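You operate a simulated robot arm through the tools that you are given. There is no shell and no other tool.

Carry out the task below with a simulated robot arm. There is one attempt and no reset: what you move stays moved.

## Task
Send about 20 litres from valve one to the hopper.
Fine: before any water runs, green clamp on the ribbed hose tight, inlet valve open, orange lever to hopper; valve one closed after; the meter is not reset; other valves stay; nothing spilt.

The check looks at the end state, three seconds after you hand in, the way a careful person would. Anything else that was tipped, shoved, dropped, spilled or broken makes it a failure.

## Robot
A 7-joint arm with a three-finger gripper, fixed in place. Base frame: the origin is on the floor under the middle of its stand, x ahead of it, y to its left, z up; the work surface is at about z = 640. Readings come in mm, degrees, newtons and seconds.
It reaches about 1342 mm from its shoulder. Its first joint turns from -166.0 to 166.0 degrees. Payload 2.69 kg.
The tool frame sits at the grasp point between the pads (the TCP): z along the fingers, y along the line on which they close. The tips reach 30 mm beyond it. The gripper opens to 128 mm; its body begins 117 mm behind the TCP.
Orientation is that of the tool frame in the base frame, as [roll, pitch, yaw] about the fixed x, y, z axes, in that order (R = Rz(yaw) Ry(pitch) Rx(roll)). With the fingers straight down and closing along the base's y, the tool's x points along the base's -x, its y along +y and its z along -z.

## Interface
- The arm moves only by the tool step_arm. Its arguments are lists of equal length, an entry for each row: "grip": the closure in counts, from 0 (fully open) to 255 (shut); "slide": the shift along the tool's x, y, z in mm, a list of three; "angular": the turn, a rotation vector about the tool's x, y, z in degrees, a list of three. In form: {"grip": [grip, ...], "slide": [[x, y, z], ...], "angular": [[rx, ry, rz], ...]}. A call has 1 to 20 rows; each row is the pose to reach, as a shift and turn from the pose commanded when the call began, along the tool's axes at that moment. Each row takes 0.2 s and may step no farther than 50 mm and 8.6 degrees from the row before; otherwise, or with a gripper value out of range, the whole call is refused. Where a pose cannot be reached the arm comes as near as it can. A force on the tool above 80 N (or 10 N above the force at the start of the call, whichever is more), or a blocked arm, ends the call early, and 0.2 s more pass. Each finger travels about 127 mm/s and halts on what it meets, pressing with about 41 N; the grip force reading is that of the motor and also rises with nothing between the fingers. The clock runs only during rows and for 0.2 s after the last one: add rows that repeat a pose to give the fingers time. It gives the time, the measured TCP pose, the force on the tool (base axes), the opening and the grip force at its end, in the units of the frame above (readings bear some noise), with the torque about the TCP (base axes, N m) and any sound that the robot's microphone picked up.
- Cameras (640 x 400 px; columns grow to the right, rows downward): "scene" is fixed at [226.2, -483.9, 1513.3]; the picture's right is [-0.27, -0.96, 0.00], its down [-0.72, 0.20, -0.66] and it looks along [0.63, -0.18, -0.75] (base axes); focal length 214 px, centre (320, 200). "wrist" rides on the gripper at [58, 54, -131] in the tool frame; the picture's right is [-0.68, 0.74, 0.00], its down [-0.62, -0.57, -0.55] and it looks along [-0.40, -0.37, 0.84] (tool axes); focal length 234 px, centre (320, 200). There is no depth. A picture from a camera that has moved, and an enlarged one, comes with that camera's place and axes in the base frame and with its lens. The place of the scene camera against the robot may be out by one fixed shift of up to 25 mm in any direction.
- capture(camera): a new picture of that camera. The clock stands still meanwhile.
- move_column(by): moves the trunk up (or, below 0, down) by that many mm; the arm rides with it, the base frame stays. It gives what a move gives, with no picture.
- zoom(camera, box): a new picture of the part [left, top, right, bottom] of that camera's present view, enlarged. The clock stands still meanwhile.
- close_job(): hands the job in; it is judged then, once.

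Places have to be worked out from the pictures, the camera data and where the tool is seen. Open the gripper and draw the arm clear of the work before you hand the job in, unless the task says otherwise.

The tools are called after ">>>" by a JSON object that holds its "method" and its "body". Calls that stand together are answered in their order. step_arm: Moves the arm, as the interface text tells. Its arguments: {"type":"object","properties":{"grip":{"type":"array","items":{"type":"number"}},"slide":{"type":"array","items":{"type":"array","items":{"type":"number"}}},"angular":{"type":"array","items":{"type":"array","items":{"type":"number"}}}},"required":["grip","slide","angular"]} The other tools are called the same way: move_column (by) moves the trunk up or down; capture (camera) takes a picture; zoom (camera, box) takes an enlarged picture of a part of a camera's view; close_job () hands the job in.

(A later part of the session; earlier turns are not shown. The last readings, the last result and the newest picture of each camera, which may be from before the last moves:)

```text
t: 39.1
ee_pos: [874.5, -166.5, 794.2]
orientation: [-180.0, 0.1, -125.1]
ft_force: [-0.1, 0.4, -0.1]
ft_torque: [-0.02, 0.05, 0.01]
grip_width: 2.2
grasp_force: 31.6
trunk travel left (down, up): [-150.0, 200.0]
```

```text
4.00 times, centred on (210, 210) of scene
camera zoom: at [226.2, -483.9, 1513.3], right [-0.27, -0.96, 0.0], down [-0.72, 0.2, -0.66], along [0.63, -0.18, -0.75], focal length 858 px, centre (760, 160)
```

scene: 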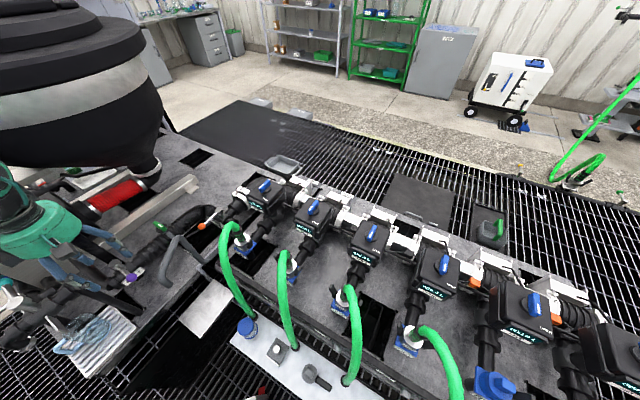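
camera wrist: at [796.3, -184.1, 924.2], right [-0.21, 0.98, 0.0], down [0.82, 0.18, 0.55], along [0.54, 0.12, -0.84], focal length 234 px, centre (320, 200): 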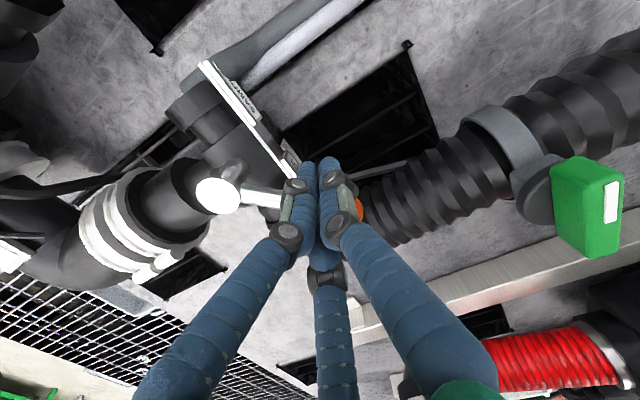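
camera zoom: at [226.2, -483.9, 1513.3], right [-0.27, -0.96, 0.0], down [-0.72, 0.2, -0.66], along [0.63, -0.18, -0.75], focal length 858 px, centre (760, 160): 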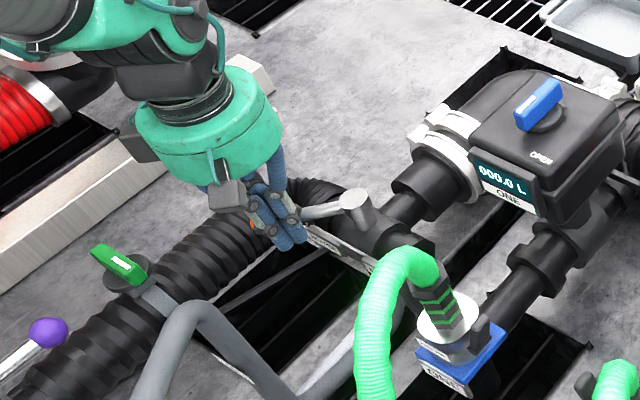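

The lever moves freely. I'll push on to the HOPPER end until it meets its stop.

>>> {"method": "step_arm", "body": {"grip": [255, 255, 255, 255, 255, 255], "slide": [[-12.3, -9.6, 0], [-22.4, -22, 0], [-29.7, -36.4, 0], [-32.5, -47.1, 0], [-33.8, -54, 0], [-33.8, -54, 0]], "angular": [[0, 0, 0], [0, 0, 0], [0, 0, 0], [0, 0, 0], [0, 0, 0], [0, 0, 0]]}}

>>> {"method": "capture", "body": {"camera": "wrist"}}

>>> {"method": "zoom", "body": {"camera": "scene", "box": [130, 160, 290, 260]}}

```text
t: 40.5
ee_pos: [933.9, -166.5, 793.5]
orientation: [179.7, 0.0, -125.1]
ft_force: [-49.8, 26.0, 12.5]
ft_torque: [0.58, 0.71, 0.29]
grip_width: 2.1
grasp_force: 31.4
trunk travel left (down, up): [-150.0, 200.0]
```

```text
taken
camera wrist: at [857.2, -186.5, 924.0], right [-0.21, 0.98, 0.0], down [0.82, 0.18, 0.54], along [0.53, 0.12, -0.84], focal length 234 px, centre (320, 200)
```

wrist: 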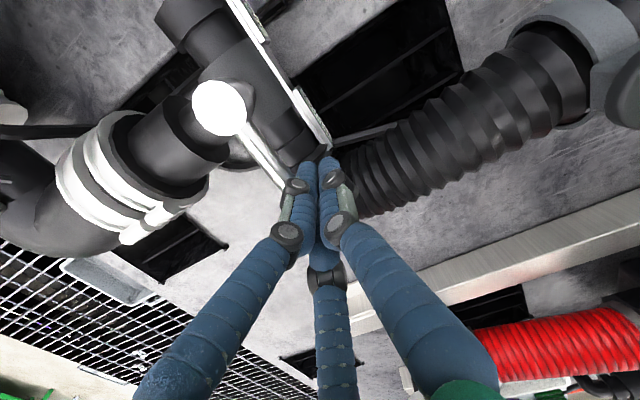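

```text
4.00 times, centred on (210, 210) of scene
camera zoom: at [226.2, -483.9, 1513.3], right [-0.27, -0.96, 0.0], down [-0.72, 0.2, -0.66], along [0.63, -0.18, -0.75], focal length 858 px, centre (760, 160)
```

zoom: 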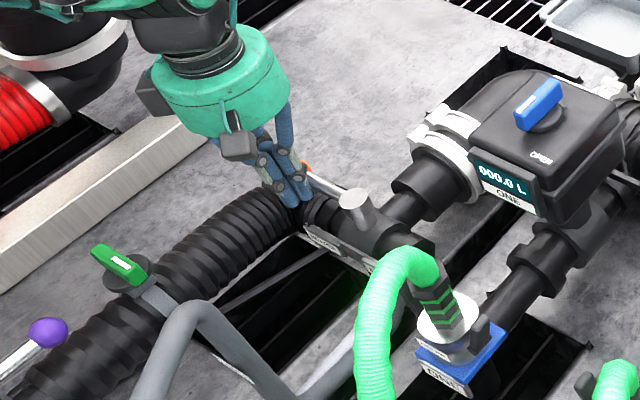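

The orange lever is against its stop (56 N), along the hopper branch. I'll back off toward +b, rise, and verify all three.

>>> {"method": "step_arm", "body": {"grip": [255, 255, 255, 255, 255, 255], "slide": [[-4.4, 25.1, 0], [-4.4, 28, -40], [-4.4, 28, -85], [-4.4, 28, -130], [-4.4, 28, -170], [-4.4, 28, -170]], "angular": [[0, 0, 0], [0, 0, 0], [0, 0, 0], [0, 0, 0], [0, 0, 0], [0, 0, 0]]}}

>>> {"method": "capture", "body": {"camera": "wrist"}}

>>> {"method": "zoom", "body": {"camera": "scene", "box": [90, 170, 290, 290]}}

```text
t: 41.9
ee_pos: [917.8, -151.0, 966.2]
orientation: [-179.9, 0.0, -125.1]
ft_force: [1.0, 0.1, 0.3]
ft_torque: [0.01, -0.06, 0.02]
grip_width: 2.0
grasp_force: 31.3
trunk travel left (down, up): [-150.0, 200.0]
```

```text
taken
camera wrist: at [840.2, -170.1, 1096.0], right [-0.21, 0.98, 0.0], down [0.82, 0.18, 0.55], along [0.54, 0.12, -0.84], focal length 234 px, centre (320, 200)
```

wrist: 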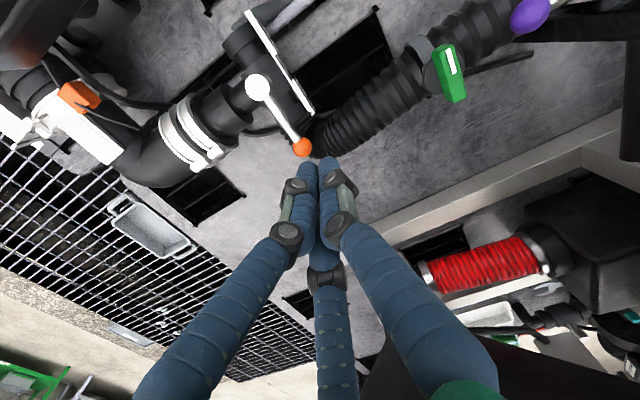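

```text
3.20 times, centred on (190, 230) of scene
camera zoom: at [226.2, -483.9, 1513.3], right [-0.27, -0.96, 0.0], down [-0.72, 0.2, -0.66], along [0.63, -0.18, -0.75], focal length 686 px, centre (736, 104)
```

zoom: 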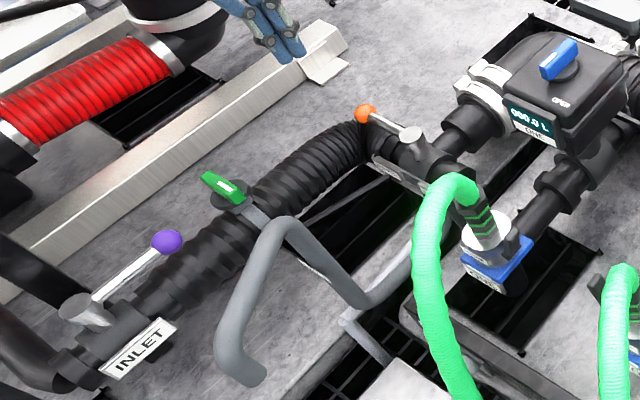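

The orange lever now lies along 45°, onto HOPPER; the inlet is in line and the clamp is at its stop. Now valve ONE: I'll raise and move to view its knob from above at yaw 135°, so the tool's x matches the knob bar.

>>> {"method": "step_arm", "body": {"grip": [200, 150, 100, 80, 80, 80, 80, 80, 80, 80, 80, 80, 80, 80], "slide": [[0, 0, -40], [0, 0, -80], [10, -2, -114], [30, -5, -114], [50, -8, -114], [70, -11, -114], [90, -14, -114], [110, -18, -114], [130, -21, -114], [150, -24, -114], [170, -27, -114], [190, -30, -114], [200.8, -32.6, -114], [200.8, -32.6, -114]], "angular": [[0, 0, 7.7], [0, 0, 15.4], [0, 0, 23.1], [0, 0, 30.8], [0, 0, 38.5], [0, 0, 46.2], [0, 0, 53.9], [0, 0, 61.6], [0, 0, 69.3], [0, 0, 77], [0, 0, 84.7], [0, 0, 92.4], [0, 0, 100], [0, 0, 100]]}}

>>> {"method": "capture", "body": {"camera": "wrist"}}

>>> {"method": "zoom", "body": {"camera": "scene", "box": [210, 150, 330, 230]}}

```text
t: 44.9
ee_pos: [828.3, -333.7, 1077.3]
orientation: [-180.0, 0.0, 134.9]
ft_force: [0.2, 0.1, 0.2]
ft_torque: [0.0, 0.02, 0.01]
grip_width: 87.9
grasp_force: 0.0
trunk travel left (down, up): [-150.0, 200.0]
```

```text
taken
camera wrist: at [825.2, -255.5, 1207.8], right [1.0, 0.04, 0.0], down [0.03, -0.84, 0.55], along [0.02, -0.55, -0.84], focal length 234 px, centre (320, 200)
```

wrist: 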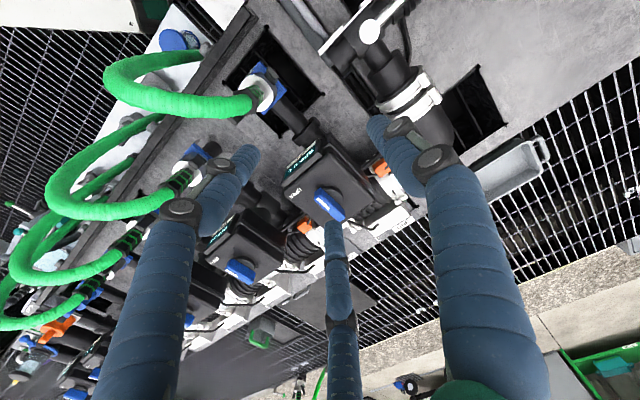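

```text
5.00 times, centred on (270, 190) of scene
camera zoom: at [226.2, -483.9, 1513.3], right [-0.27, -0.96, 0.0], down [-0.72, 0.2, -0.66], along [0.63, -0.18, -0.75], focal length 1072 px, centre (570, 250)
```

zoom: 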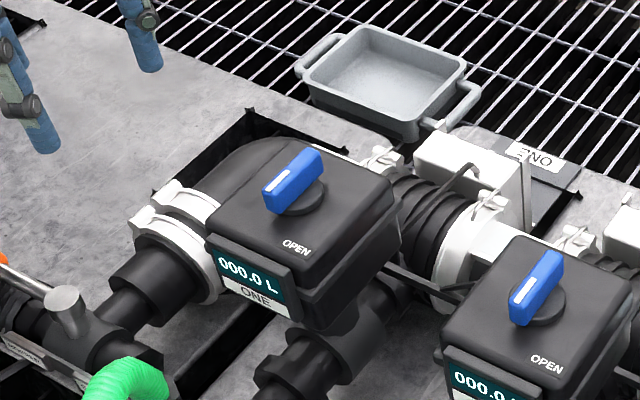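

>>> {"method": "zoom", "body": {"camera": "wrist", "box": [270, 130, 390, 230]}}

>>> {"method": "zoom", "body": {"camera": "wrist", "box": [305, 175, 355, 225]}}

```text
4.00 times, centred on (330, 180) of wrist
camera zoom: at [825.2, -255.5, 1207.8], right [1.0, 0.04, 0.0], down [0.03, -0.84, 0.55], along [0.02, -0.55, -0.84], focal length 937 px, centre (280, 280)
```

zoom: 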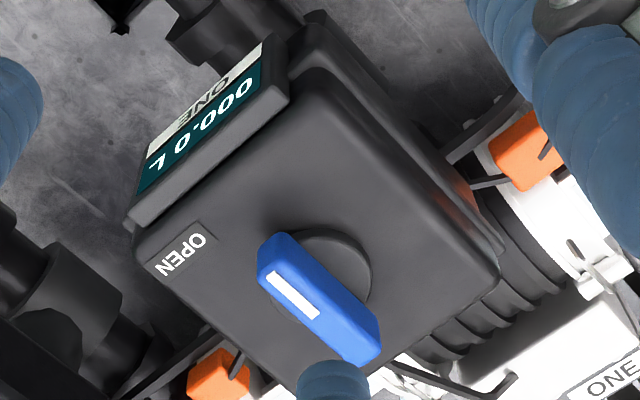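

```text
8.00 times, centred on (330, 200) of wrist
camera zoom: at [825.2, -255.5, 1207.8], right [1.0, 0.04, 0.0], down [0.03, -0.84, 0.55], along [0.02, -0.55, -0.84], focal length 1873 px, centre (240, 200)
```

zoom: 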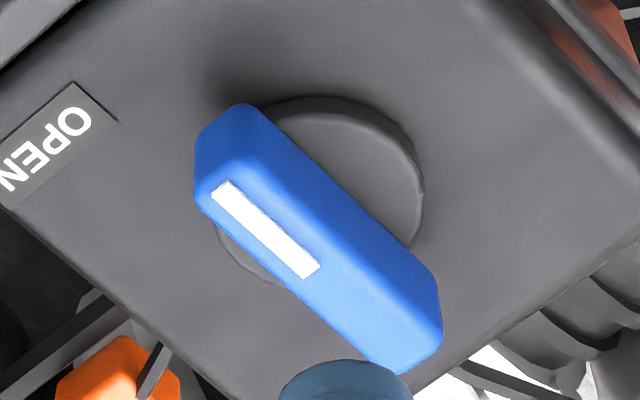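

The knob bar lies exactly along 135° with its stripe toward the display; OPEN is counter-clockwise from there. I refine the knob centre to about (844.5,-452), bar top z≈923. I'll move above it at z≈985 and recheck.

>>> {"method": "step_arm", "body": {"grip": [95, 95, 95, 95, 95], "slide": [[-24, -18, 23], [-48, -36, 46], [-72, -54, 69], [-95.2, -72, 92], [-95.2, -72, 92]], "angular": [[0, 0, 0], [0, 0, 0], [0, 0, 0], [0, 0, 0], [0, 0, 0]]}}

>>> {"method": "zoom", "body": {"camera": "wrist", "box": [240, 90, 400, 250]}}

>>> {"method": "capture", "body": {"camera": "scene"}}

```text
t: 46.1
ee_pos: [844.3, -451.6, 982.2]
orientation: [179.9, 0.0, 134.9]
ft_force: [-0.8, 0.7, -1.3]
ft_torque: [0.05, -0.03, 0.01]
grip_width: 80.4
grasp_force: 0.1
trunk travel left (down, up): [-150.0, 200.0]
```

```text
2.50 times, centred on (320, 170) of wrist
camera zoom: at [840.7, -375.6, 1113.2], right [1.0, 0.04, 0.0], down [0.03, -0.84, 0.55], along [0.02, -0.55, -0.84], focal length 585 px, centre (320, 275)
```

zoom: 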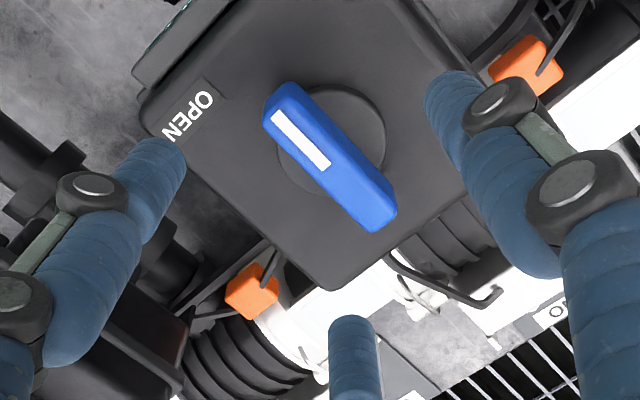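

```text
taken
```

scene: 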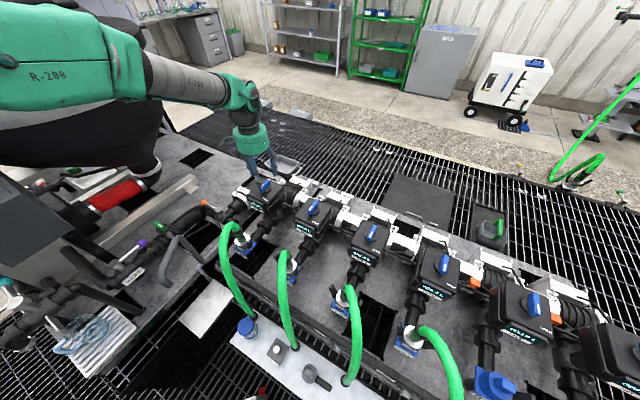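

The knob centre is within about 2 mm of the tool axis. I'll shift 1.5 mm and descend to tip height of about 910 around the bar.

>>> {"method": "step_arm", "body": {"grip": [95, 95, 95, 95, 95], "slide": [[-1.1, 1.1, 10], [-1.1, 1.1, 22], [-1.1, 1.1, 34], [-1.1, 1.1, 43], [-1.1, 1.1, 43]], "angular": [[0, 0, 0], [0, 0, 0], [0, 0, 0], [0, 0, 0], [0, 0, 0]]}}

>>> {"method": "zoom", "body": {"camera": "wrist", "box": [240, 90, 400, 250]}}

>>> {"method": "zoom", "body": {"camera": "scene", "box": [220, 150, 300, 220]}}

```text
t: 47.3
ee_pos: [847.3, -451.8, 943.3]
orientation: [-180.0, 0.0, 134.9]
ft_force: [-0.7, -0.5, -0.1]
ft_torque: [-0.01, 0.0, -0.05]
grip_width: 80.3
grasp_force: 0.1
trunk travel left (down, up): [-150.0, 200.0]
```

```text
2.50 times, centred on (320, 170) of wrist
camera zoom: at [844.0, -374.5, 1072.8], right [1.0, 0.04, 0.0], down [0.03, -0.84, 0.55], along [0.02, -0.55, -0.84], focal length 585 px, centre (320, 275)
```

zoom: 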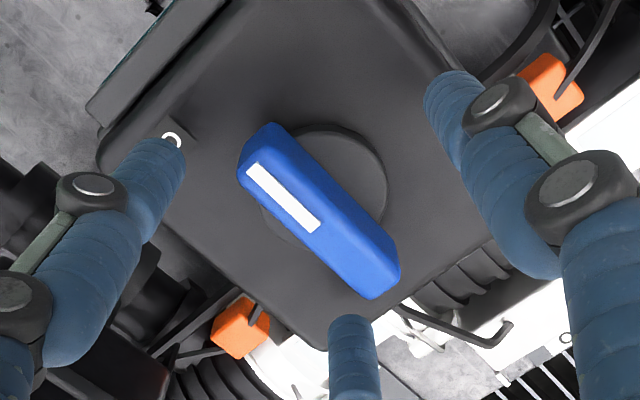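

```text
5.71 times, centred on (260, 185) of scene
camera zoom: at [226.2, -483.9, 1513.3], right [-0.27, -0.96, 0.0], down [-0.72, 0.2, -0.66], along [0.63, -0.18, -0.75], focal length 1226 px, centre (663, 286)
```

zoom: 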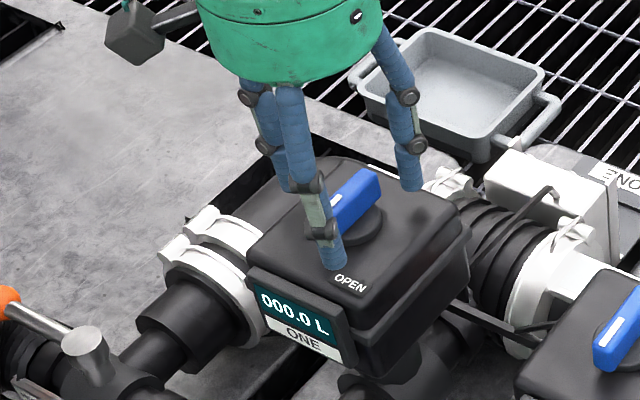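

Well centred around the bar. I'll lower 3 mm more and close on the knob.

>>> {"method": "step_arm", "body": {"grip": [95, 150, 200, 255, 255, 255], "slide": [[0, 0, 3], [0, 0, 3], [0, 0, 3], [0, 0, 3], [0, 0, 3], [0, 0, 3]], "angular": [[0, 0, 0], [0, 0, 0], [0, 0, 0], [0, 0, 0], [0, 0, 0], [0, 0, 0]]}}

>>> {"method": "zoom", "body": {"camera": "wrist", "box": [240, 90, 400, 250]}}

>>> {"method": "zoom", "body": {"camera": "scene", "box": [220, 150, 300, 220]}}

```text
t: 48.7
ee_pos: [843.6, -454.3, 937.1]
orientation: [180.0, -0.2, 134.9]
ft_force: [-51.5, -30.7, -4.2]
ft_torque: [-0.44, 1.33, 0.22]
grip_width: 24.1
grasp_force: 44.7
trunk travel left (down, up): [-150.0, 200.0]
```

```text
2.50 times, centred on (320, 170) of wrist
camera zoom: at [840.0, -376.8, 1068.8], right [1.0, 0.04, 0.0], down [0.03, -0.84, 0.55], along [0.02, -0.55, -0.84], focal length 585 px, centre (320, 275)
```

zoom: 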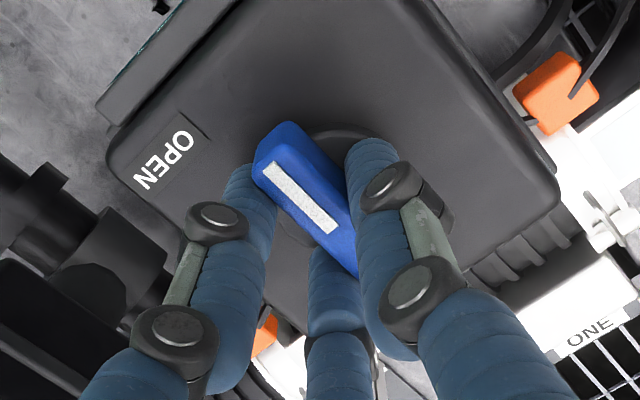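

```text
5.71 times, centred on (260, 185) of scene
camera zoom: at [226.2, -483.9, 1513.3], right [-0.27, -0.96, 0.0], down [-0.72, 0.2, -0.66], along [0.63, -0.18, -0.75], focal length 1226 px, centre (663, 286)
```

zoom: 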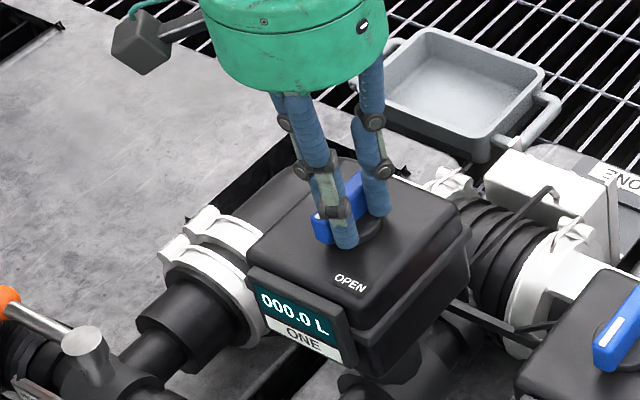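

The knob is gripped with a side load toward -a, because the thumb and fingers settle off-centre by about 4 mm. I'll follow that offset and start turning counter-clockwise by 30°, then read the meter.

>>> {"method": "step_arm", "body": {"grip": [255, 255, 255, 255, 255], "slide": [[0, -4.3, 0], [-0.6, -4.3, 0], [-1.2, -4.1, 0], [-1.7, -3.9, 0], [-2.1, -3.7, 0]], "angular": [[0, 0, 0], [0, 0, -8], [0, 0, -16], [0, 0, -24], [0, 0, -30]]}}

>>> {"method": "zoom", "body": {"camera": "scene", "box": [220, 150, 300, 220]}}

>>> {"method": "zoom", "body": {"camera": "wrist", "box": [220, 50, 420, 250]}}

```text
t: 49.9
ee_pos: [844.0, -457.2, 938.6]
orientation: [179.9, 0.0, 164.9]
ft_force: [-26.9, -15.6, -19.7]
ft_torque: [-0.18, 1.16, 0.04]
grip_width: 24.1
grasp_force: 45.4
trunk travel left (down, up): [-150.0, 200.0]
```

```text
5.71 times, centred on (260, 185) of scene
camera zoom: at [226.2, -483.9, 1513.3], right [-0.27, -0.96, 0.0], down [-0.72, 0.2, -0.66], along [0.63, -0.18, -0.75], focal length 1226 px, centre (663, 286)
```

zoom: 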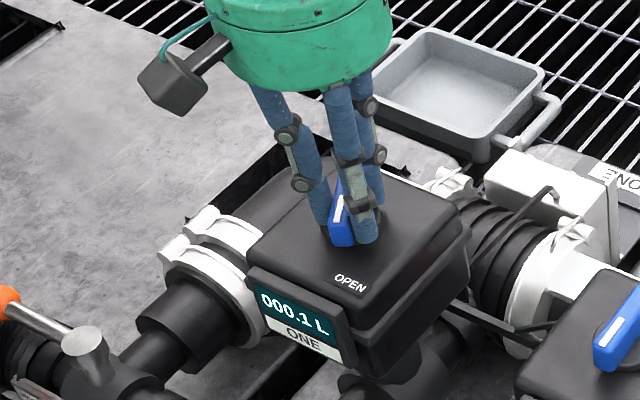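

```text
2.00 times, centred on (320, 150) of wrist
camera zoom: at [801.7, -391.6, 1068.7], right [0.84, 0.54, 0.0], down [0.45, -0.71, 0.55], along [0.29, -0.46, -0.84], focal length 468 px, centre (320, 300)
```

zoom: 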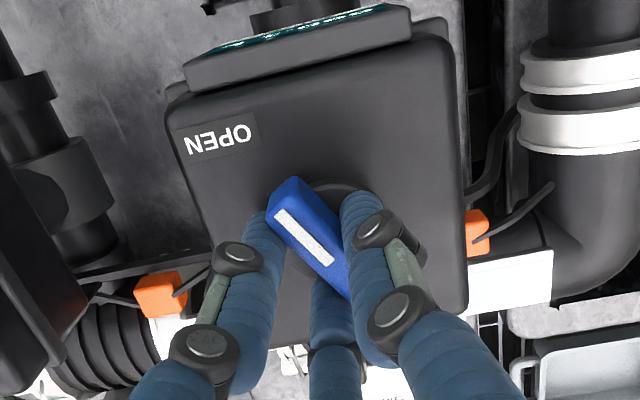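

The meter reads 000.1 L, so counter-clockwise opens the valve. I'll hold here a second to measure the flow and look for leaks.

>>> {"method": "step_arm", "body": {"grip": [255, 255, 255, 255], "slide": [[0, 0, 0], [0, 0, 0], [0, 0, 0], [0, 0, 0]], "angular": [[0, 0, 0], [0, 0, 0], [0, 0, 0], [0, 0, 0]]}}

>>> {"method": "zoom", "body": {"camera": "scene", "box": [235, 170, 295, 220]}}

>>> {"method": "zoom", "body": {"camera": "scene", "box": [60, 170, 260, 300]}}

```text
t: 50.9
ee_pos: [843.6, -457.4, 939.1]
orientation: [180.0, 0.1, 164.9]
ft_force: [-23.4, -11.8, -23.2]
ft_torque: [-0.32, 0.28, 0.08]
grip_width: 24.2
grasp_force: 45.3
trunk travel left (down, up): [-150.0, 200.0]
```

```text
8.00 times, centred on (265, 195) of scene
camera zoom: at [226.2, -483.9, 1513.3], right [-0.27, -0.96, 0.0], down [-0.72, 0.2, -0.66], along [0.63, -0.18, -0.75], focal length 1716 px, centre (760, 240)
```

zoom: 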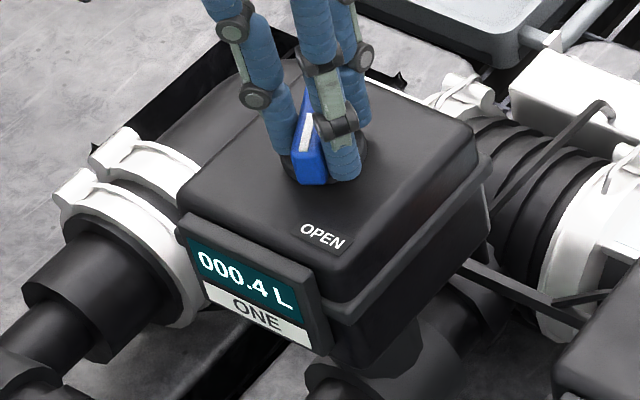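

```text
3.08 times, centred on (160, 235) of scene
camera zoom: at [226.2, -483.9, 1513.3], right [-0.27, -0.96, 0.0], down [-0.72, 0.2, -0.66], along [0.63, -0.18, -0.75], focal length 660 px, centre (812, 92)
```

zoom: 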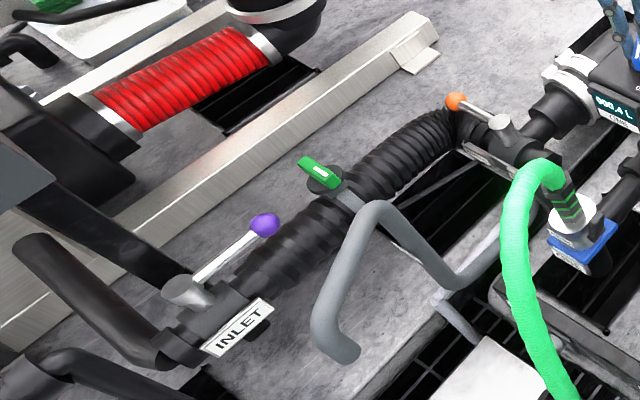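

About 0.3 L/s at 30°, with no leak visible at the clamp or joints. I'll open further to nearly 80° to speed it up, then read the meter.

>>> {"method": "step_arm", "body": {"grip": [255, 255, 255, 255, 255, 255], "slide": [[0.9, -1.26, 0], [0.3, -1.1, 0], [-0.25, -0.9, 0], [-0.8, -0.65, 0], [-1.3, -0.3, 0], [-1.7, 0.1, 0]], "angular": [[0, 0, -8], [0, 0, -16], [0, 0, -24], [0, 0, -32], [0, 0, -40], [0, 0, -48]]}}

>>> {"method": "zoom", "body": {"camera": "scene", "box": [235, 170, 295, 220]}}

>>> {"method": "zoom", "body": {"camera": "wrist", "box": [220, 50, 420, 250]}}

```text
t: 52.3
ee_pos: [848.7, -459.2, 939.0]
orientation: [-180.0, 0.1, -147.0]
ft_force: [16.6, -20.8, -20.4]
ft_torque: [-0.04, -0.73, -0.09]
grip_width: 24.2
grasp_force: 45.4
trunk travel left (down, up): [-150.0, 200.0]
```

```text
8.00 times, centred on (265, 195) of scene
camera zoom: at [226.2, -483.9, 1513.3], right [-0.27, -0.96, 0.0], down [-0.72, 0.2, -0.66], along [0.63, -0.18, -0.75], focal length 1716 px, centre (760, 240)
```

zoom: 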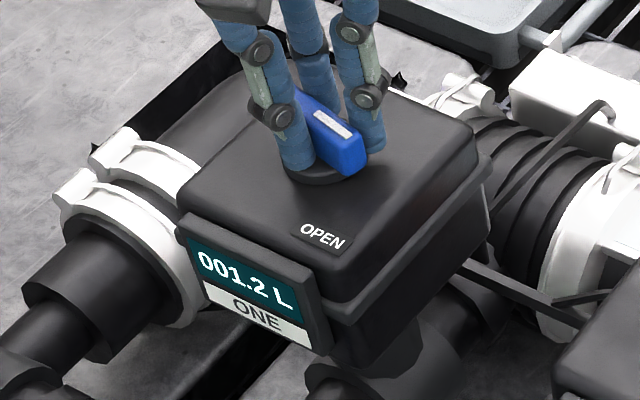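

```text
2.00 times, centred on (320, 150) of wrist
camera zoom: at [770.1, -446.4, 1068.6], right [0.17, 0.99, 0.0], down [0.82, -0.14, 0.55], along [0.54, -0.09, -0.83], focal length 468 px, centre (320, 300)
```

zoom: 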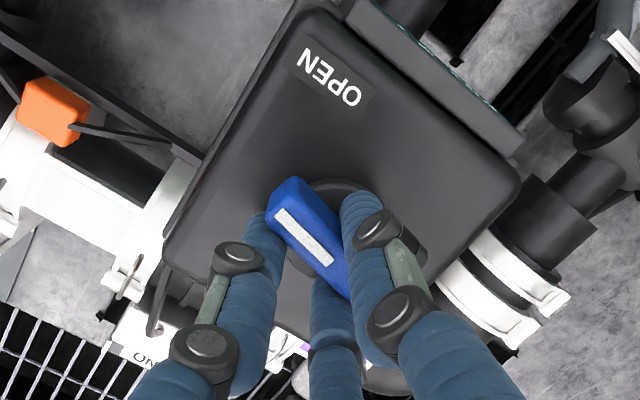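

1.2 L at about 78° open. I'll ease the side load and hold to measure the rate.

>>> {"method": "step_arm", "body": {"grip": [255, 255, 255, 255, 255, 255, 255, 255, 255], "slide": [[-0.2, -1.8, 0], [-0.2, -1.8, 0], [-0.2, -1.8, 0], [-0.2, -1.8, 0], [-0.2, -1.8, 0], [-0.2, -1.8, 0], [-0.2, -1.8, 0], [-0.2, -1.8, 0], [-0.2, -1.8, 0]], "angular": [[0, 0, 0], [0, 0, 0], [0, 0, 0], [0, 0, 0], [0, 0, 0], [0, 0, 0], [0, 0, 0], [0, 0, 0], [0, 0, 0]]}}

>>> {"method": "zoom", "body": {"camera": "scene", "box": [235, 170, 295, 220]}}

>>> {"method": "zoom", "body": {"camera": "scene", "box": [60, 170, 260, 300]}}

```text
t: 54.3
ee_pos: [848.6, -459.2, 939.1]
orientation: [-180.0, 0.0, -147.1]
ft_force: [15.3, -2.2, -11.8]
ft_torque: [0.05, -0.38, -0.08]
grip_width: 24.1
grasp_force: 45.0
trunk travel left (down, up): [-150.0, 200.0]
```

```text
8.00 times, centred on (265, 195) of scene
camera zoom: at [226.2, -483.9, 1513.3], right [-0.27, -0.96, 0.0], down [-0.72, 0.2, -0.66], along [0.63, -0.18, -0.75], focal length 1716 px, centre (760, 240)
```

zoom: 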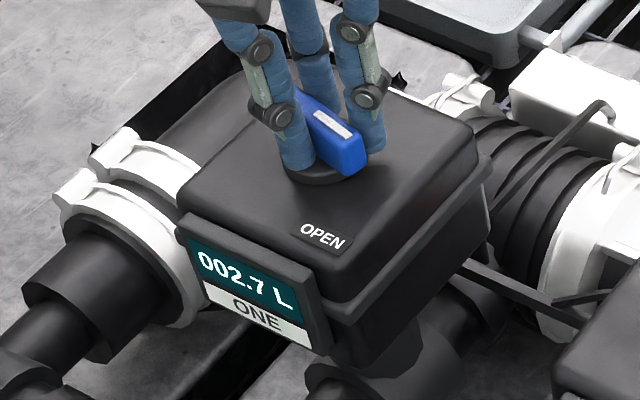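

```text
3.08 times, centred on (160, 235) of scene
camera zoom: at [226.2, -483.9, 1513.3], right [-0.27, -0.96, 0.0], down [-0.72, 0.2, -0.66], along [0.63, -0.18, -0.75], focal length 660 px, centre (812, 92)
```

zoom: 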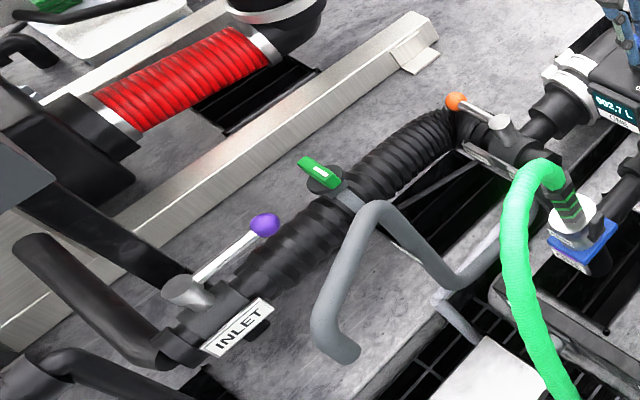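

The rate is about 0.75 L/s. I'll hold for 4.2 s at a time and follow the meter, planning to start closing near 19.2 L.

>>> {"method": "step_arm", "body": {"grip": [255, 255, 255, 255, 255, 255, 255, 255, 255, 255, 255, 255, 255, 255, 255, 255, 255, 255, 255, 255], "slide": [[0, 0, 0], [0, 0, 0], [0, 0, 0], [0, 0, 0], [0, 0, 0], [0, 0, 0], [0, 0, 0], [0, 0, 0], [0, 0, 0], [0, 0, 0], [0, 0, 0], [0, 0, 0], [0, 0, 0], [0, 0, 0], [0, 0, 0], [0, 0, 0], [0, 0, 0], [0, 0, 0], [0, 0, 0], [0, 0, 0]], "angular": [[0, 0, 0], [0, 0, 0], [0, 0, 0], [0, 0, 0], [0, 0, 0], [0, 0, 0], [0, 0, 0], [0, 0, 0], [0, 0, 0], [0, 0, 0], [0, 0, 0], [0, 0, 0], [0, 0, 0], [0, 0, 0], [0, 0, 0], [0, 0, 0], [0, 0, 0], [0, 0, 0], [0, 0, 0], [0, 0, 0]]}}

>>> {"method": "zoom", "body": {"camera": "scene", "box": [235, 170, 295, 220]}}

>>> {"method": "capture", "body": {"camera": "scene"}}

```text
t: 58.5
ee_pos: [848.8, -457.8, 939.4]
orientation: [-179.9, 0.0, -147.3]
ft_force: [18.9, -2.2, -7.2]
ft_torque: [0.01, -0.3, -0.06]
grip_width: 24.3
grasp_force: 45.1
trunk travel left (down, up): [-150.0, 200.0]
```

```text
8.00 times, centred on (265, 195) of scene
camera zoom: at [226.2, -483.9, 1513.3], right [-0.27, -0.96, 0.0], down [-0.72, 0.2, -0.66], along [0.63, -0.18, -0.75], focal length 1716 px, centre (760, 240)
```

zoom: 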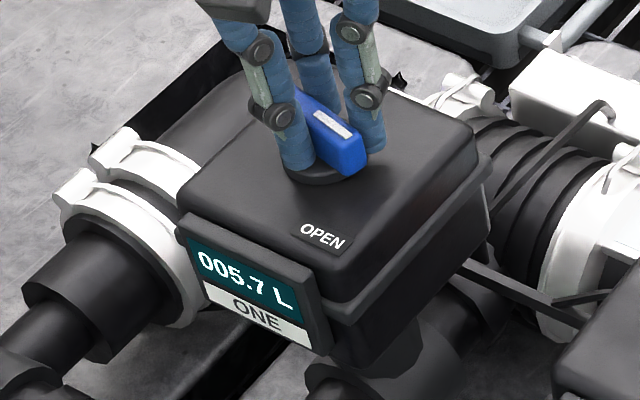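

```text
taken
```

scene: 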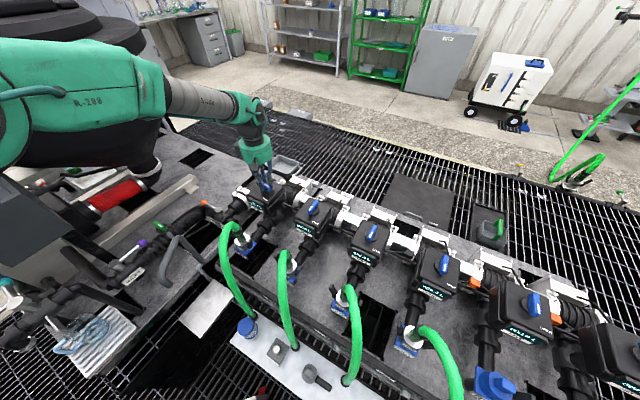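

5.7 L, about 0.71 L/s, with nothing leaking. I'll keep holding.

>>> {"method": "step_arm", "body": {"grip": [255, 255, 255, 255, 255, 255, 255, 255, 255, 255, 255, 255, 255, 255, 255, 255, 255, 255, 255, 255], "slide": [[0, 0, 0], [0, 0, 0], [0, 0, 0], [0, 0, 0], [0, 0, 0], [0, 0, 0], [0, 0, 0], [0, 0, 0], [0, 0, 0], [0, 0, 0], [0, 0, 0], [0, 0, 0], [0, 0, 0], [0, 0, 0], [0, 0, 0], [0, 0, 0], [0, 0, 0], [0, 0, 0], [0, 0, 0], [0, 0, 0]], "angular": [[0, 0, 0], [0, 0, 0], [0, 0, 0], [0, 0, 0], [0, 0, 0], [0, 0, 0], [0, 0, 0], [0, 0, 0], [0, 0, 0], [0, 0, 0], [0, 0, 0], [0, 0, 0], [0, 0, 0], [0, 0, 0], [0, 0, 0], [0, 0, 0], [0, 0, 0], [0, 0, 0], [0, 0, 0], [0, 0, 0]]}}

>>> {"method": "zoom", "body": {"camera": "scene", "box": [235, 170, 295, 220]}}

```text
t: 62.7
ee_pos: [849.2, -458.0, 938.7]
orientation: [179.9, -0.1, -147.2]
ft_force: [17.1, -6.6, -4.8]
ft_torque: [-0.06, -0.27, -0.12]
grip_width: 24.2
grasp_force: 44.8
trunk travel left (down, up): [-150.0, 200.0]
```

```text
8.00 times, centred on (265, 195) of scene
camera zoom: at [226.2, -483.9, 1513.3], right [-0.27, -0.96, 0.0], down [-0.72, 0.2, -0.66], along [0.63, -0.18, -0.75], focal length 1716 px, centre (760, 240)
```

zoom: 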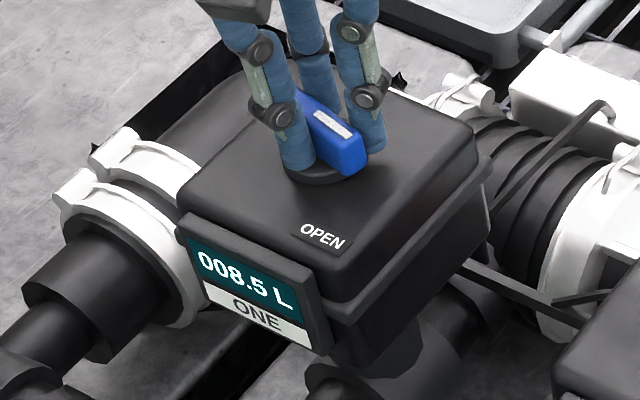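

8.5 L, about 0.67 L/s. I'll hold another 4.2 s.

>>> {"method": "step_arm", "body": {"grip": [255, 255, 255, 255, 255, 255, 255, 255, 255, 255, 255, 255, 255, 255, 255, 255, 255, 255, 255, 255], "slide": [[0, 0, 0], [0, 0, 0], [0, 0, 0], [0, 0, 0], [0, 0, 0], [0, 0, 0], [0, 0, 0], [0, 0, 0], [0, 0, 0], [0, 0, 0], [0, 0, 0], [0, 0, 0], [0, 0, 0], [0, 0, 0], [0, 0, 0], [0, 0, 0], [0, 0, 0], [0, 0, 0], [0, 0, 0], [0, 0, 0]], "angular": [[0, 0, 0], [0, 0, 0], [0, 0, 0], [0, 0, 0], [0, 0, 0], [0, 0, 0], [0, 0, 0], [0, 0, 0], [0, 0, 0], [0, 0, 0], [0, 0, 0], [0, 0, 0], [0, 0, 0], [0, 0, 0], [0, 0, 0], [0, 0, 0], [0, 0, 0], [0, 0, 0], [0, 0, 0], [0, 0, 0]]}}

>>> {"method": "zoom", "body": {"camera": "scene", "box": [235, 170, 295, 220]}}

>>> {"method": "zoom", "body": {"camera": "scene", "box": [0, 100, 260, 320]}}

```text
t: 66.9
ee_pos: [848.6, -458.3, 939.7]
orientation: [-179.9, 0.0, -147.1]
ft_force: [15.5, -8.4, -4.6]
ft_torque: [-0.08, -0.25, -0.09]
grip_width: 23.9
grasp_force: 44.8
trunk travel left (down, up): [-150.0, 200.0]
```

```text
8.00 times, centred on (265, 195) of scene
camera zoom: at [226.2, -483.9, 1513.3], right [-0.27, -0.96, 0.0], down [-0.72, 0.2, -0.66], along [0.63, -0.18, -0.75], focal length 1716 px, centre (760, 240)
```

zoom: 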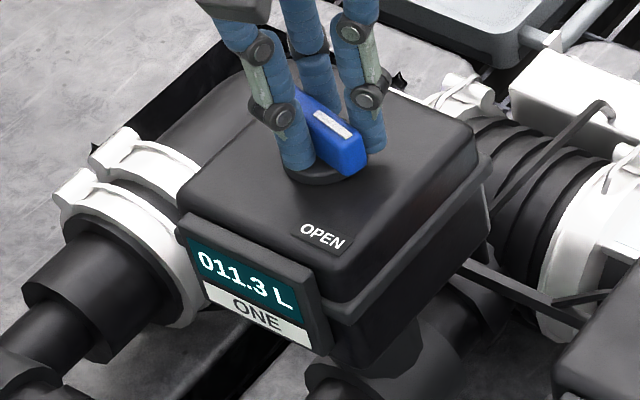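

```text
1.82 times, centred on (130, 210) of scene
camera zoom: at [226.2, -483.9, 1513.3], right [-0.27, -0.96, 0.0], down [-0.72, 0.2, -0.66], along [0.63, -0.18, -0.75], focal length 390 px, centre (666, 182)
```

zoom: 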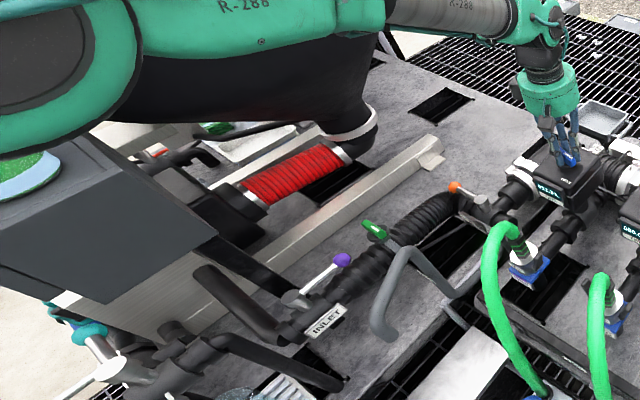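

11.3 L at 0.67 L/s. I'll hold another 4.2 s.

>>> {"method": "step_arm", "body": {"grip": [255, 255, 255, 255, 255, 255, 255, 255, 255, 255, 255, 255, 255, 255, 255, 255, 255, 255, 255, 255], "slide": [[0, 0, 0], [0, 0, 0], [0, 0, 0], [0, 0, 0], [0, 0, 0], [0, 0, 0], [0, 0, 0], [0, 0, 0], [0, 0, 0], [0, 0, 0], [0, 0, 0], [0, 0, 0], [0, 0, 0], [0, 0, 0], [0, 0, 0], [0, 0, 0], [0, 0, 0], [0, 0, 0], [0, 0, 0], [0, 0, 0]], "angular": [[0, 0, 0], [0, 0, 0], [0, 0, 0], [0, 0, 0], [0, 0, 0], [0, 0, 0], [0, 0, 0], [0, 0, 0], [0, 0, 0], [0, 0, 0], [0, 0, 0], [0, 0, 0], [0, 0, 0], [0, 0, 0], [0, 0, 0], [0, 0, 0], [0, 0, 0], [0, 0, 0], [0, 0, 0], [0, 0, 0]]}}

>>> {"method": "zoom", "body": {"camera": "scene", "box": [235, 170, 295, 220]}}

```text
t: 71.1
ee_pos: [848.1, -458.2, 939.8]
orientation: [-179.9, 0.0, -147.2]
ft_force: [12.5, -7.8, -3.6]
ft_torque: [-0.1, -0.21, -0.09]
grip_width: 24.3
grasp_force: 44.7
trunk travel left (down, up): [-150.0, 200.0]
```

```text
8.00 times, centred on (265, 195) of scene
camera zoom: at [226.2, -483.9, 1513.3], right [-0.27, -0.96, 0.0], down [-0.72, 0.2, -0.66], along [0.63, -0.18, -0.75], focal length 1716 px, centre (760, 240)
```

zoom: 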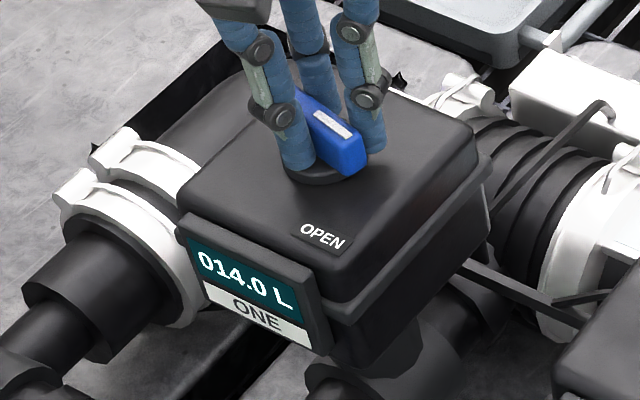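

14.0 L at about 0.64 L/s. I'll hold another 4.2 s.

>>> {"method": "step_arm", "body": {"grip": [255, 255, 255, 255, 255, 255, 255, 255, 255, 255, 255, 255, 255, 255, 255, 255, 255, 255, 255, 255], "slide": [[0, 0, 0], [0, 0, 0], [0, 0, 0], [0, 0, 0], [0, 0, 0], [0, 0, 0], [0, 0, 0], [0, 0, 0], [0, 0, 0], [0, 0, 0], [0, 0, 0], [0, 0, 0], [0, 0, 0], [0, 0, 0], [0, 0, 0], [0, 0, 0], [0, 0, 0], [0, 0, 0], [0, 0, 0], [0, 0, 0]], "angular": [[0, 0, 0], [0, 0, 0], [0, 0, 0], [0, 0, 0], [0, 0, 0], [0, 0, 0], [0, 0, 0], [0, 0, 0], [0, 0, 0], [0, 0, 0], [0, 0, 0], [0, 0, 0], [0, 0, 0], [0, 0, 0], [0, 0, 0], [0, 0, 0], [0, 0, 0], [0, 0, 0], [0, 0, 0], [0, 0, 0]]}}

>>> {"method": "zoom", "body": {"camera": "scene", "box": [235, 170, 295, 220]}}

```text
t: 75.3
ee_pos: [849.4, -458.7, 938.0]
orientation: [180.0, 0.0, -147.3]
ft_force: [12.0, -9.1, -3.8]
ft_torque: [-0.06, -0.2, -0.1]
grip_width: 24.3
grasp_force: 45.1
trunk travel left (down, up): [-150.0, 200.0]
```

```text
8.00 times, centred on (265, 195) of scene
camera zoom: at [226.2, -483.9, 1513.3], right [-0.27, -0.96, 0.0], down [-0.72, 0.2, -0.66], along [0.63, -0.18, -0.75], focal length 1716 px, centre (760, 240)
```

zoom: 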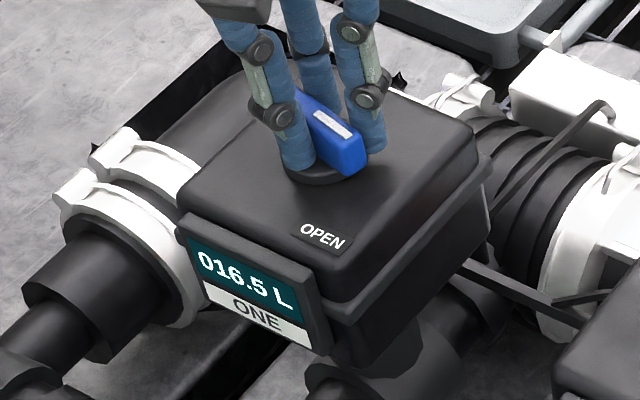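

16.5 L, slowing to about 0.6 L/s. One more 4.2 s hold should reach about 19.

>>> {"method": "step_arm", "body": {"grip": [255, 255, 255, 255, 255, 255, 255, 255, 255, 255, 255, 255, 255, 255, 255, 255, 255, 255, 255, 255], "slide": [[0, 0, 0], [0, 0, 0], [0, 0, 0], [0, 0, 0], [0, 0, 0], [0, 0, 0], [0, 0, 0], [0, 0, 0], [0, 0, 0], [0, 0, 0], [0, 0, 0], [0, 0, 0], [0, 0, 0], [0, 0, 0], [0, 0, 0], [0, 0, 0], [0, 0, 0], [0, 0, 0], [0, 0, 0], [0, 0, 0]], "angular": [[0, 0, 0], [0, 0, 0], [0, 0, 0], [0, 0, 0], [0, 0, 0], [0, 0, 0], [0, 0, 0], [0, 0, 0], [0, 0, 0], [0, 0, 0], [0, 0, 0], [0, 0, 0], [0, 0, 0], [0, 0, 0], [0, 0, 0], [0, 0, 0], [0, 0, 0], [0, 0, 0], [0, 0, 0], [0, 0, 0]]}}

>>> {"method": "zoom", "body": {"camera": "scene", "box": [235, 170, 295, 220]}}

```text
t: 79.5
ee_pos: [848.9, -459.0, 939.1]
orientation: [180.0, 0.0, -147.1]
ft_force: [10.8, -7.1, -4.2]
ft_torque: [-0.03, -0.19, -0.03]
grip_width: 24.5
grasp_force: 45.0
trunk travel left (down, up): [-150.0, 200.0]
```

```text
8.00 times, centred on (265, 195) of scene
camera zoom: at [226.2, -483.9, 1513.3], right [-0.27, -0.96, 0.0], down [-0.72, 0.2, -0.66], along [0.63, -0.18, -0.75], focal length 1716 px, centre (760, 240)
```

zoom: 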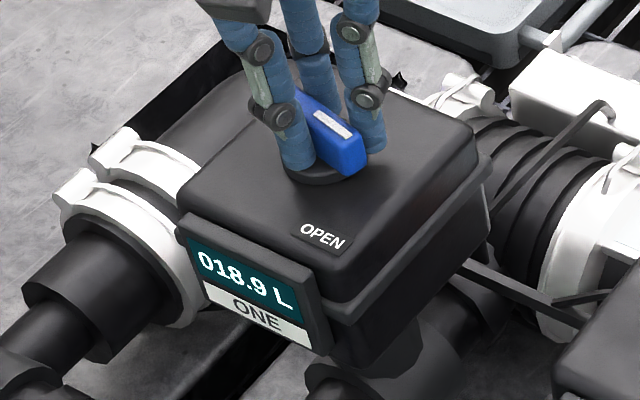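

18.9 L at 0.57 L/s. I'll hold 0.8 s more, then close the knob clockwise back to its original angle, just past it to seat on the stop.

>>> {"method": "step_arm", "body": {"grip": [255, 255, 255, 255, 255, 255, 255, 255, 255, 255, 255, 255, 255, 255, 255, 255], "slide": [[0, 0, 0], [0, 0, 0], [0, 0, 0], [0, 0, 0], [0.84, 0.06, 0], [1.65, 0.23, 0], [2.44, 0.52, 0], [3.18, 0.91, 0], [3.86, 1.4, 0], [4.46, 1.99, 0], [4.97, 2.64, 0], [5.39, 3.37, 0], [5.7, 4.15, 0], [5.87, 4.75, 0], [5.93, 5.06, 0], [5.93, 5.06, 0]], "angular": [[0, 0, 0], [0, 0, 0], [0, 0, 0], [0, 0, 0], [0, 0, 8], [0, 0, 16], [0, 0, 24], [0, 0, 32], [0, 0, 40], [0, 0, 48], [0, 0, 56], [0, 0, 64], [0, 0, 72], [0, 0, 78], [0, 0, 81], [0, 0, 81]]}}

>>> {"method": "zoom", "body": {"camera": "scene", "box": [235, 170, 295, 220]}}

>>> {"method": "zoom", "body": {"camera": "wrist", "box": [220, 50, 420, 250]}}

```text
t: 82.9
ee_pos: [842.7, -453.7, 939.1]
orientation: [-180.0, 0.0, 131.9]
ft_force: [21.0, 43.4, -11.0]
ft_torque: [1.13, -0.71, 0.95]
grip_width: 25.1
grasp_force: 45.5
trunk travel left (down, up): [-150.0, 200.0]
```

```text
8.00 times, centred on (265, 195) of scene
camera zoom: at [226.2, -483.9, 1513.3], right [-0.27, -0.96, 0.0], down [-0.72, 0.2, -0.66], along [0.63, -0.18, -0.75], focal length 1716 px, centre (760, 240)
```

zoom: 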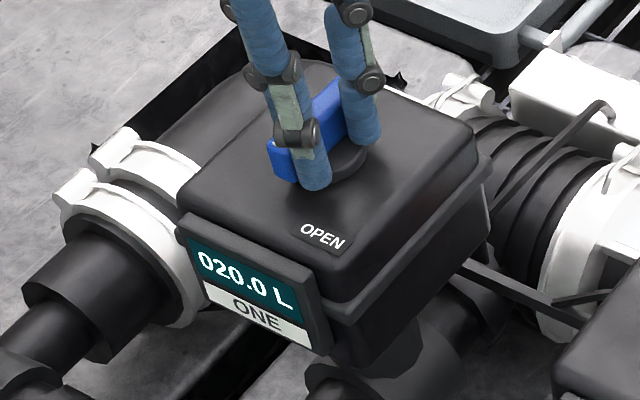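

```text
2.00 times, centred on (320, 150) of wrist
camera zoom: at [842.7, -376.3, 1069.3], right [1.0, -0.01, 0.0], down [-0.01, -0.84, 0.55], along [-0.01, -0.55, -0.84], focal length 468 px, centre (320, 300)
```

zoom: 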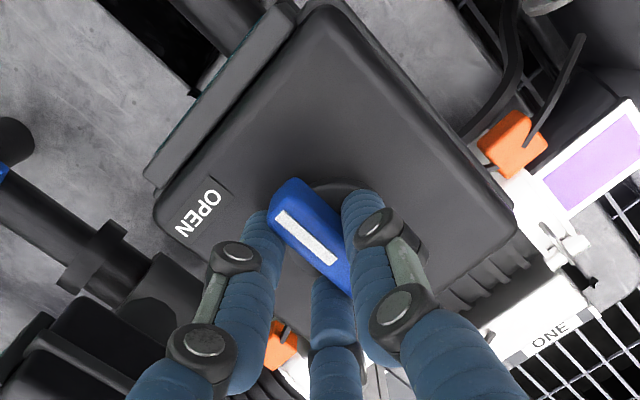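

The meter reads 020.0 L and the knob is at its closed stop (0.95 N·m). I'll ease the side load while still holding, then check that the meter stays put before letting go.

>>> {"method": "step_arm", "body": {"grip": [255, 255, 255, 255], "slide": [[0.7, 1.7, 0], [1.4, 3.2, 0], [1.4, 3.2, 0], [1.4, 3.2, 0]], "angular": [[0, 0, 0], [0, 0, 0], [0, 0, 0], [0, 0, 0]]}}

>>> {"method": "zoom", "body": {"camera": "scene", "box": [235, 170, 295, 220]}}

```text
t: 83.9
ee_pos: [841.6, -454.2, 938.7]
orientation: [-179.9, 0.0, 131.8]
ft_force: [6.1, 13.7, -10.6]
ft_torque: [0.26, -0.45, 0.92]
grip_width: 25.2
grasp_force: 45.2
trunk travel left (down, up): [-150.0, 200.0]
```

```text
8.00 times, centred on (265, 195) of scene
camera zoom: at [226.2, -483.9, 1513.3], right [-0.27, -0.96, 0.0], down [-0.72, 0.2, -0.66], along [0.63, -0.18, -0.75], focal length 1716 px, centre (760, 240)
```

zoom: 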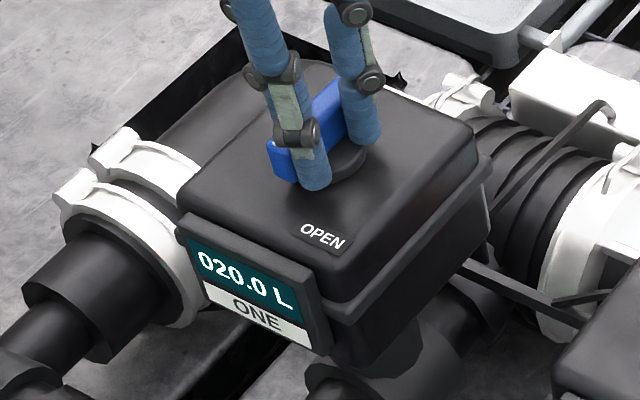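

The meter is steady at 020.0 L and the side load is small. I'll open the fingers in place and then rise straight up.

>>> {"method": "step_arm", "body": {"grip": [180, 120, 80, 80, 80, 80, 80, 80], "slide": [[0, 0, 0], [0, 0, 0], [0, 0, 0], [0, 0, -10], [0, 0, -40], [0, 0, -80], [0, 0, -120], [0, 0, -120]], "angular": [[0, 0, 0], [0, 0, 0], [0, 0, 0], [0, 0, 0], [0, 0, 0], [0, 0, 0], [0, 0, 0], [0, 0, 0]]}}

>>> {"method": "zoom", "body": {"camera": "scene", "box": [235, 170, 295, 220]}}

>>> {"method": "capture", "body": {"camera": "wrist"}}

```text
t: 85.7
ee_pos: [841.2, -450.3, 1060.7]
orientation: [180.0, 0.0, 131.9]
ft_force: [0.6, 0.2, 0.0]
ft_torque: [-0.01, -0.02, -0.01]
grip_width: 87.6
grasp_force: 0.0
trunk travel left (down, up): [-150.0, 200.0]
```

```text
8.00 times, centred on (265, 195) of scene
camera zoom: at [226.2, -483.9, 1513.3], right [-0.27, -0.96, 0.0], down [-0.72, 0.2, -0.66], along [0.63, -0.18, -0.75], focal length 1716 px, centre (760, 240)
```

zoom: 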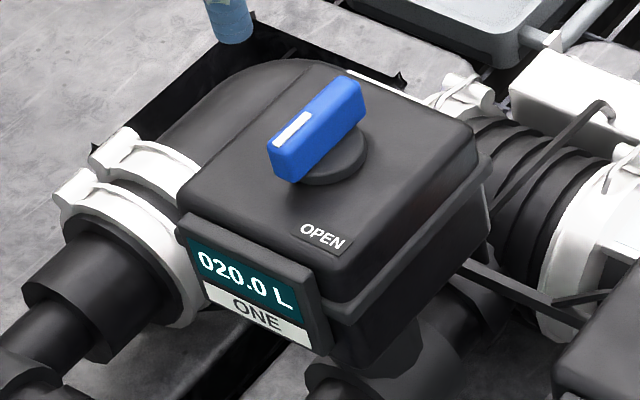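

```text
taken
camera wrist: at [841.3, -373.1, 1190.5], right [1.0, -0.01, 0.0], down [-0.01, -0.84, 0.55], along [-0.01, -0.55, -0.84], focal length 234 px, centre (320, 200)
```

wrist: 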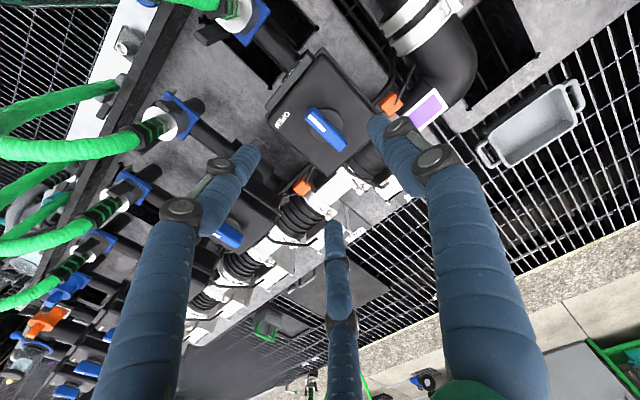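

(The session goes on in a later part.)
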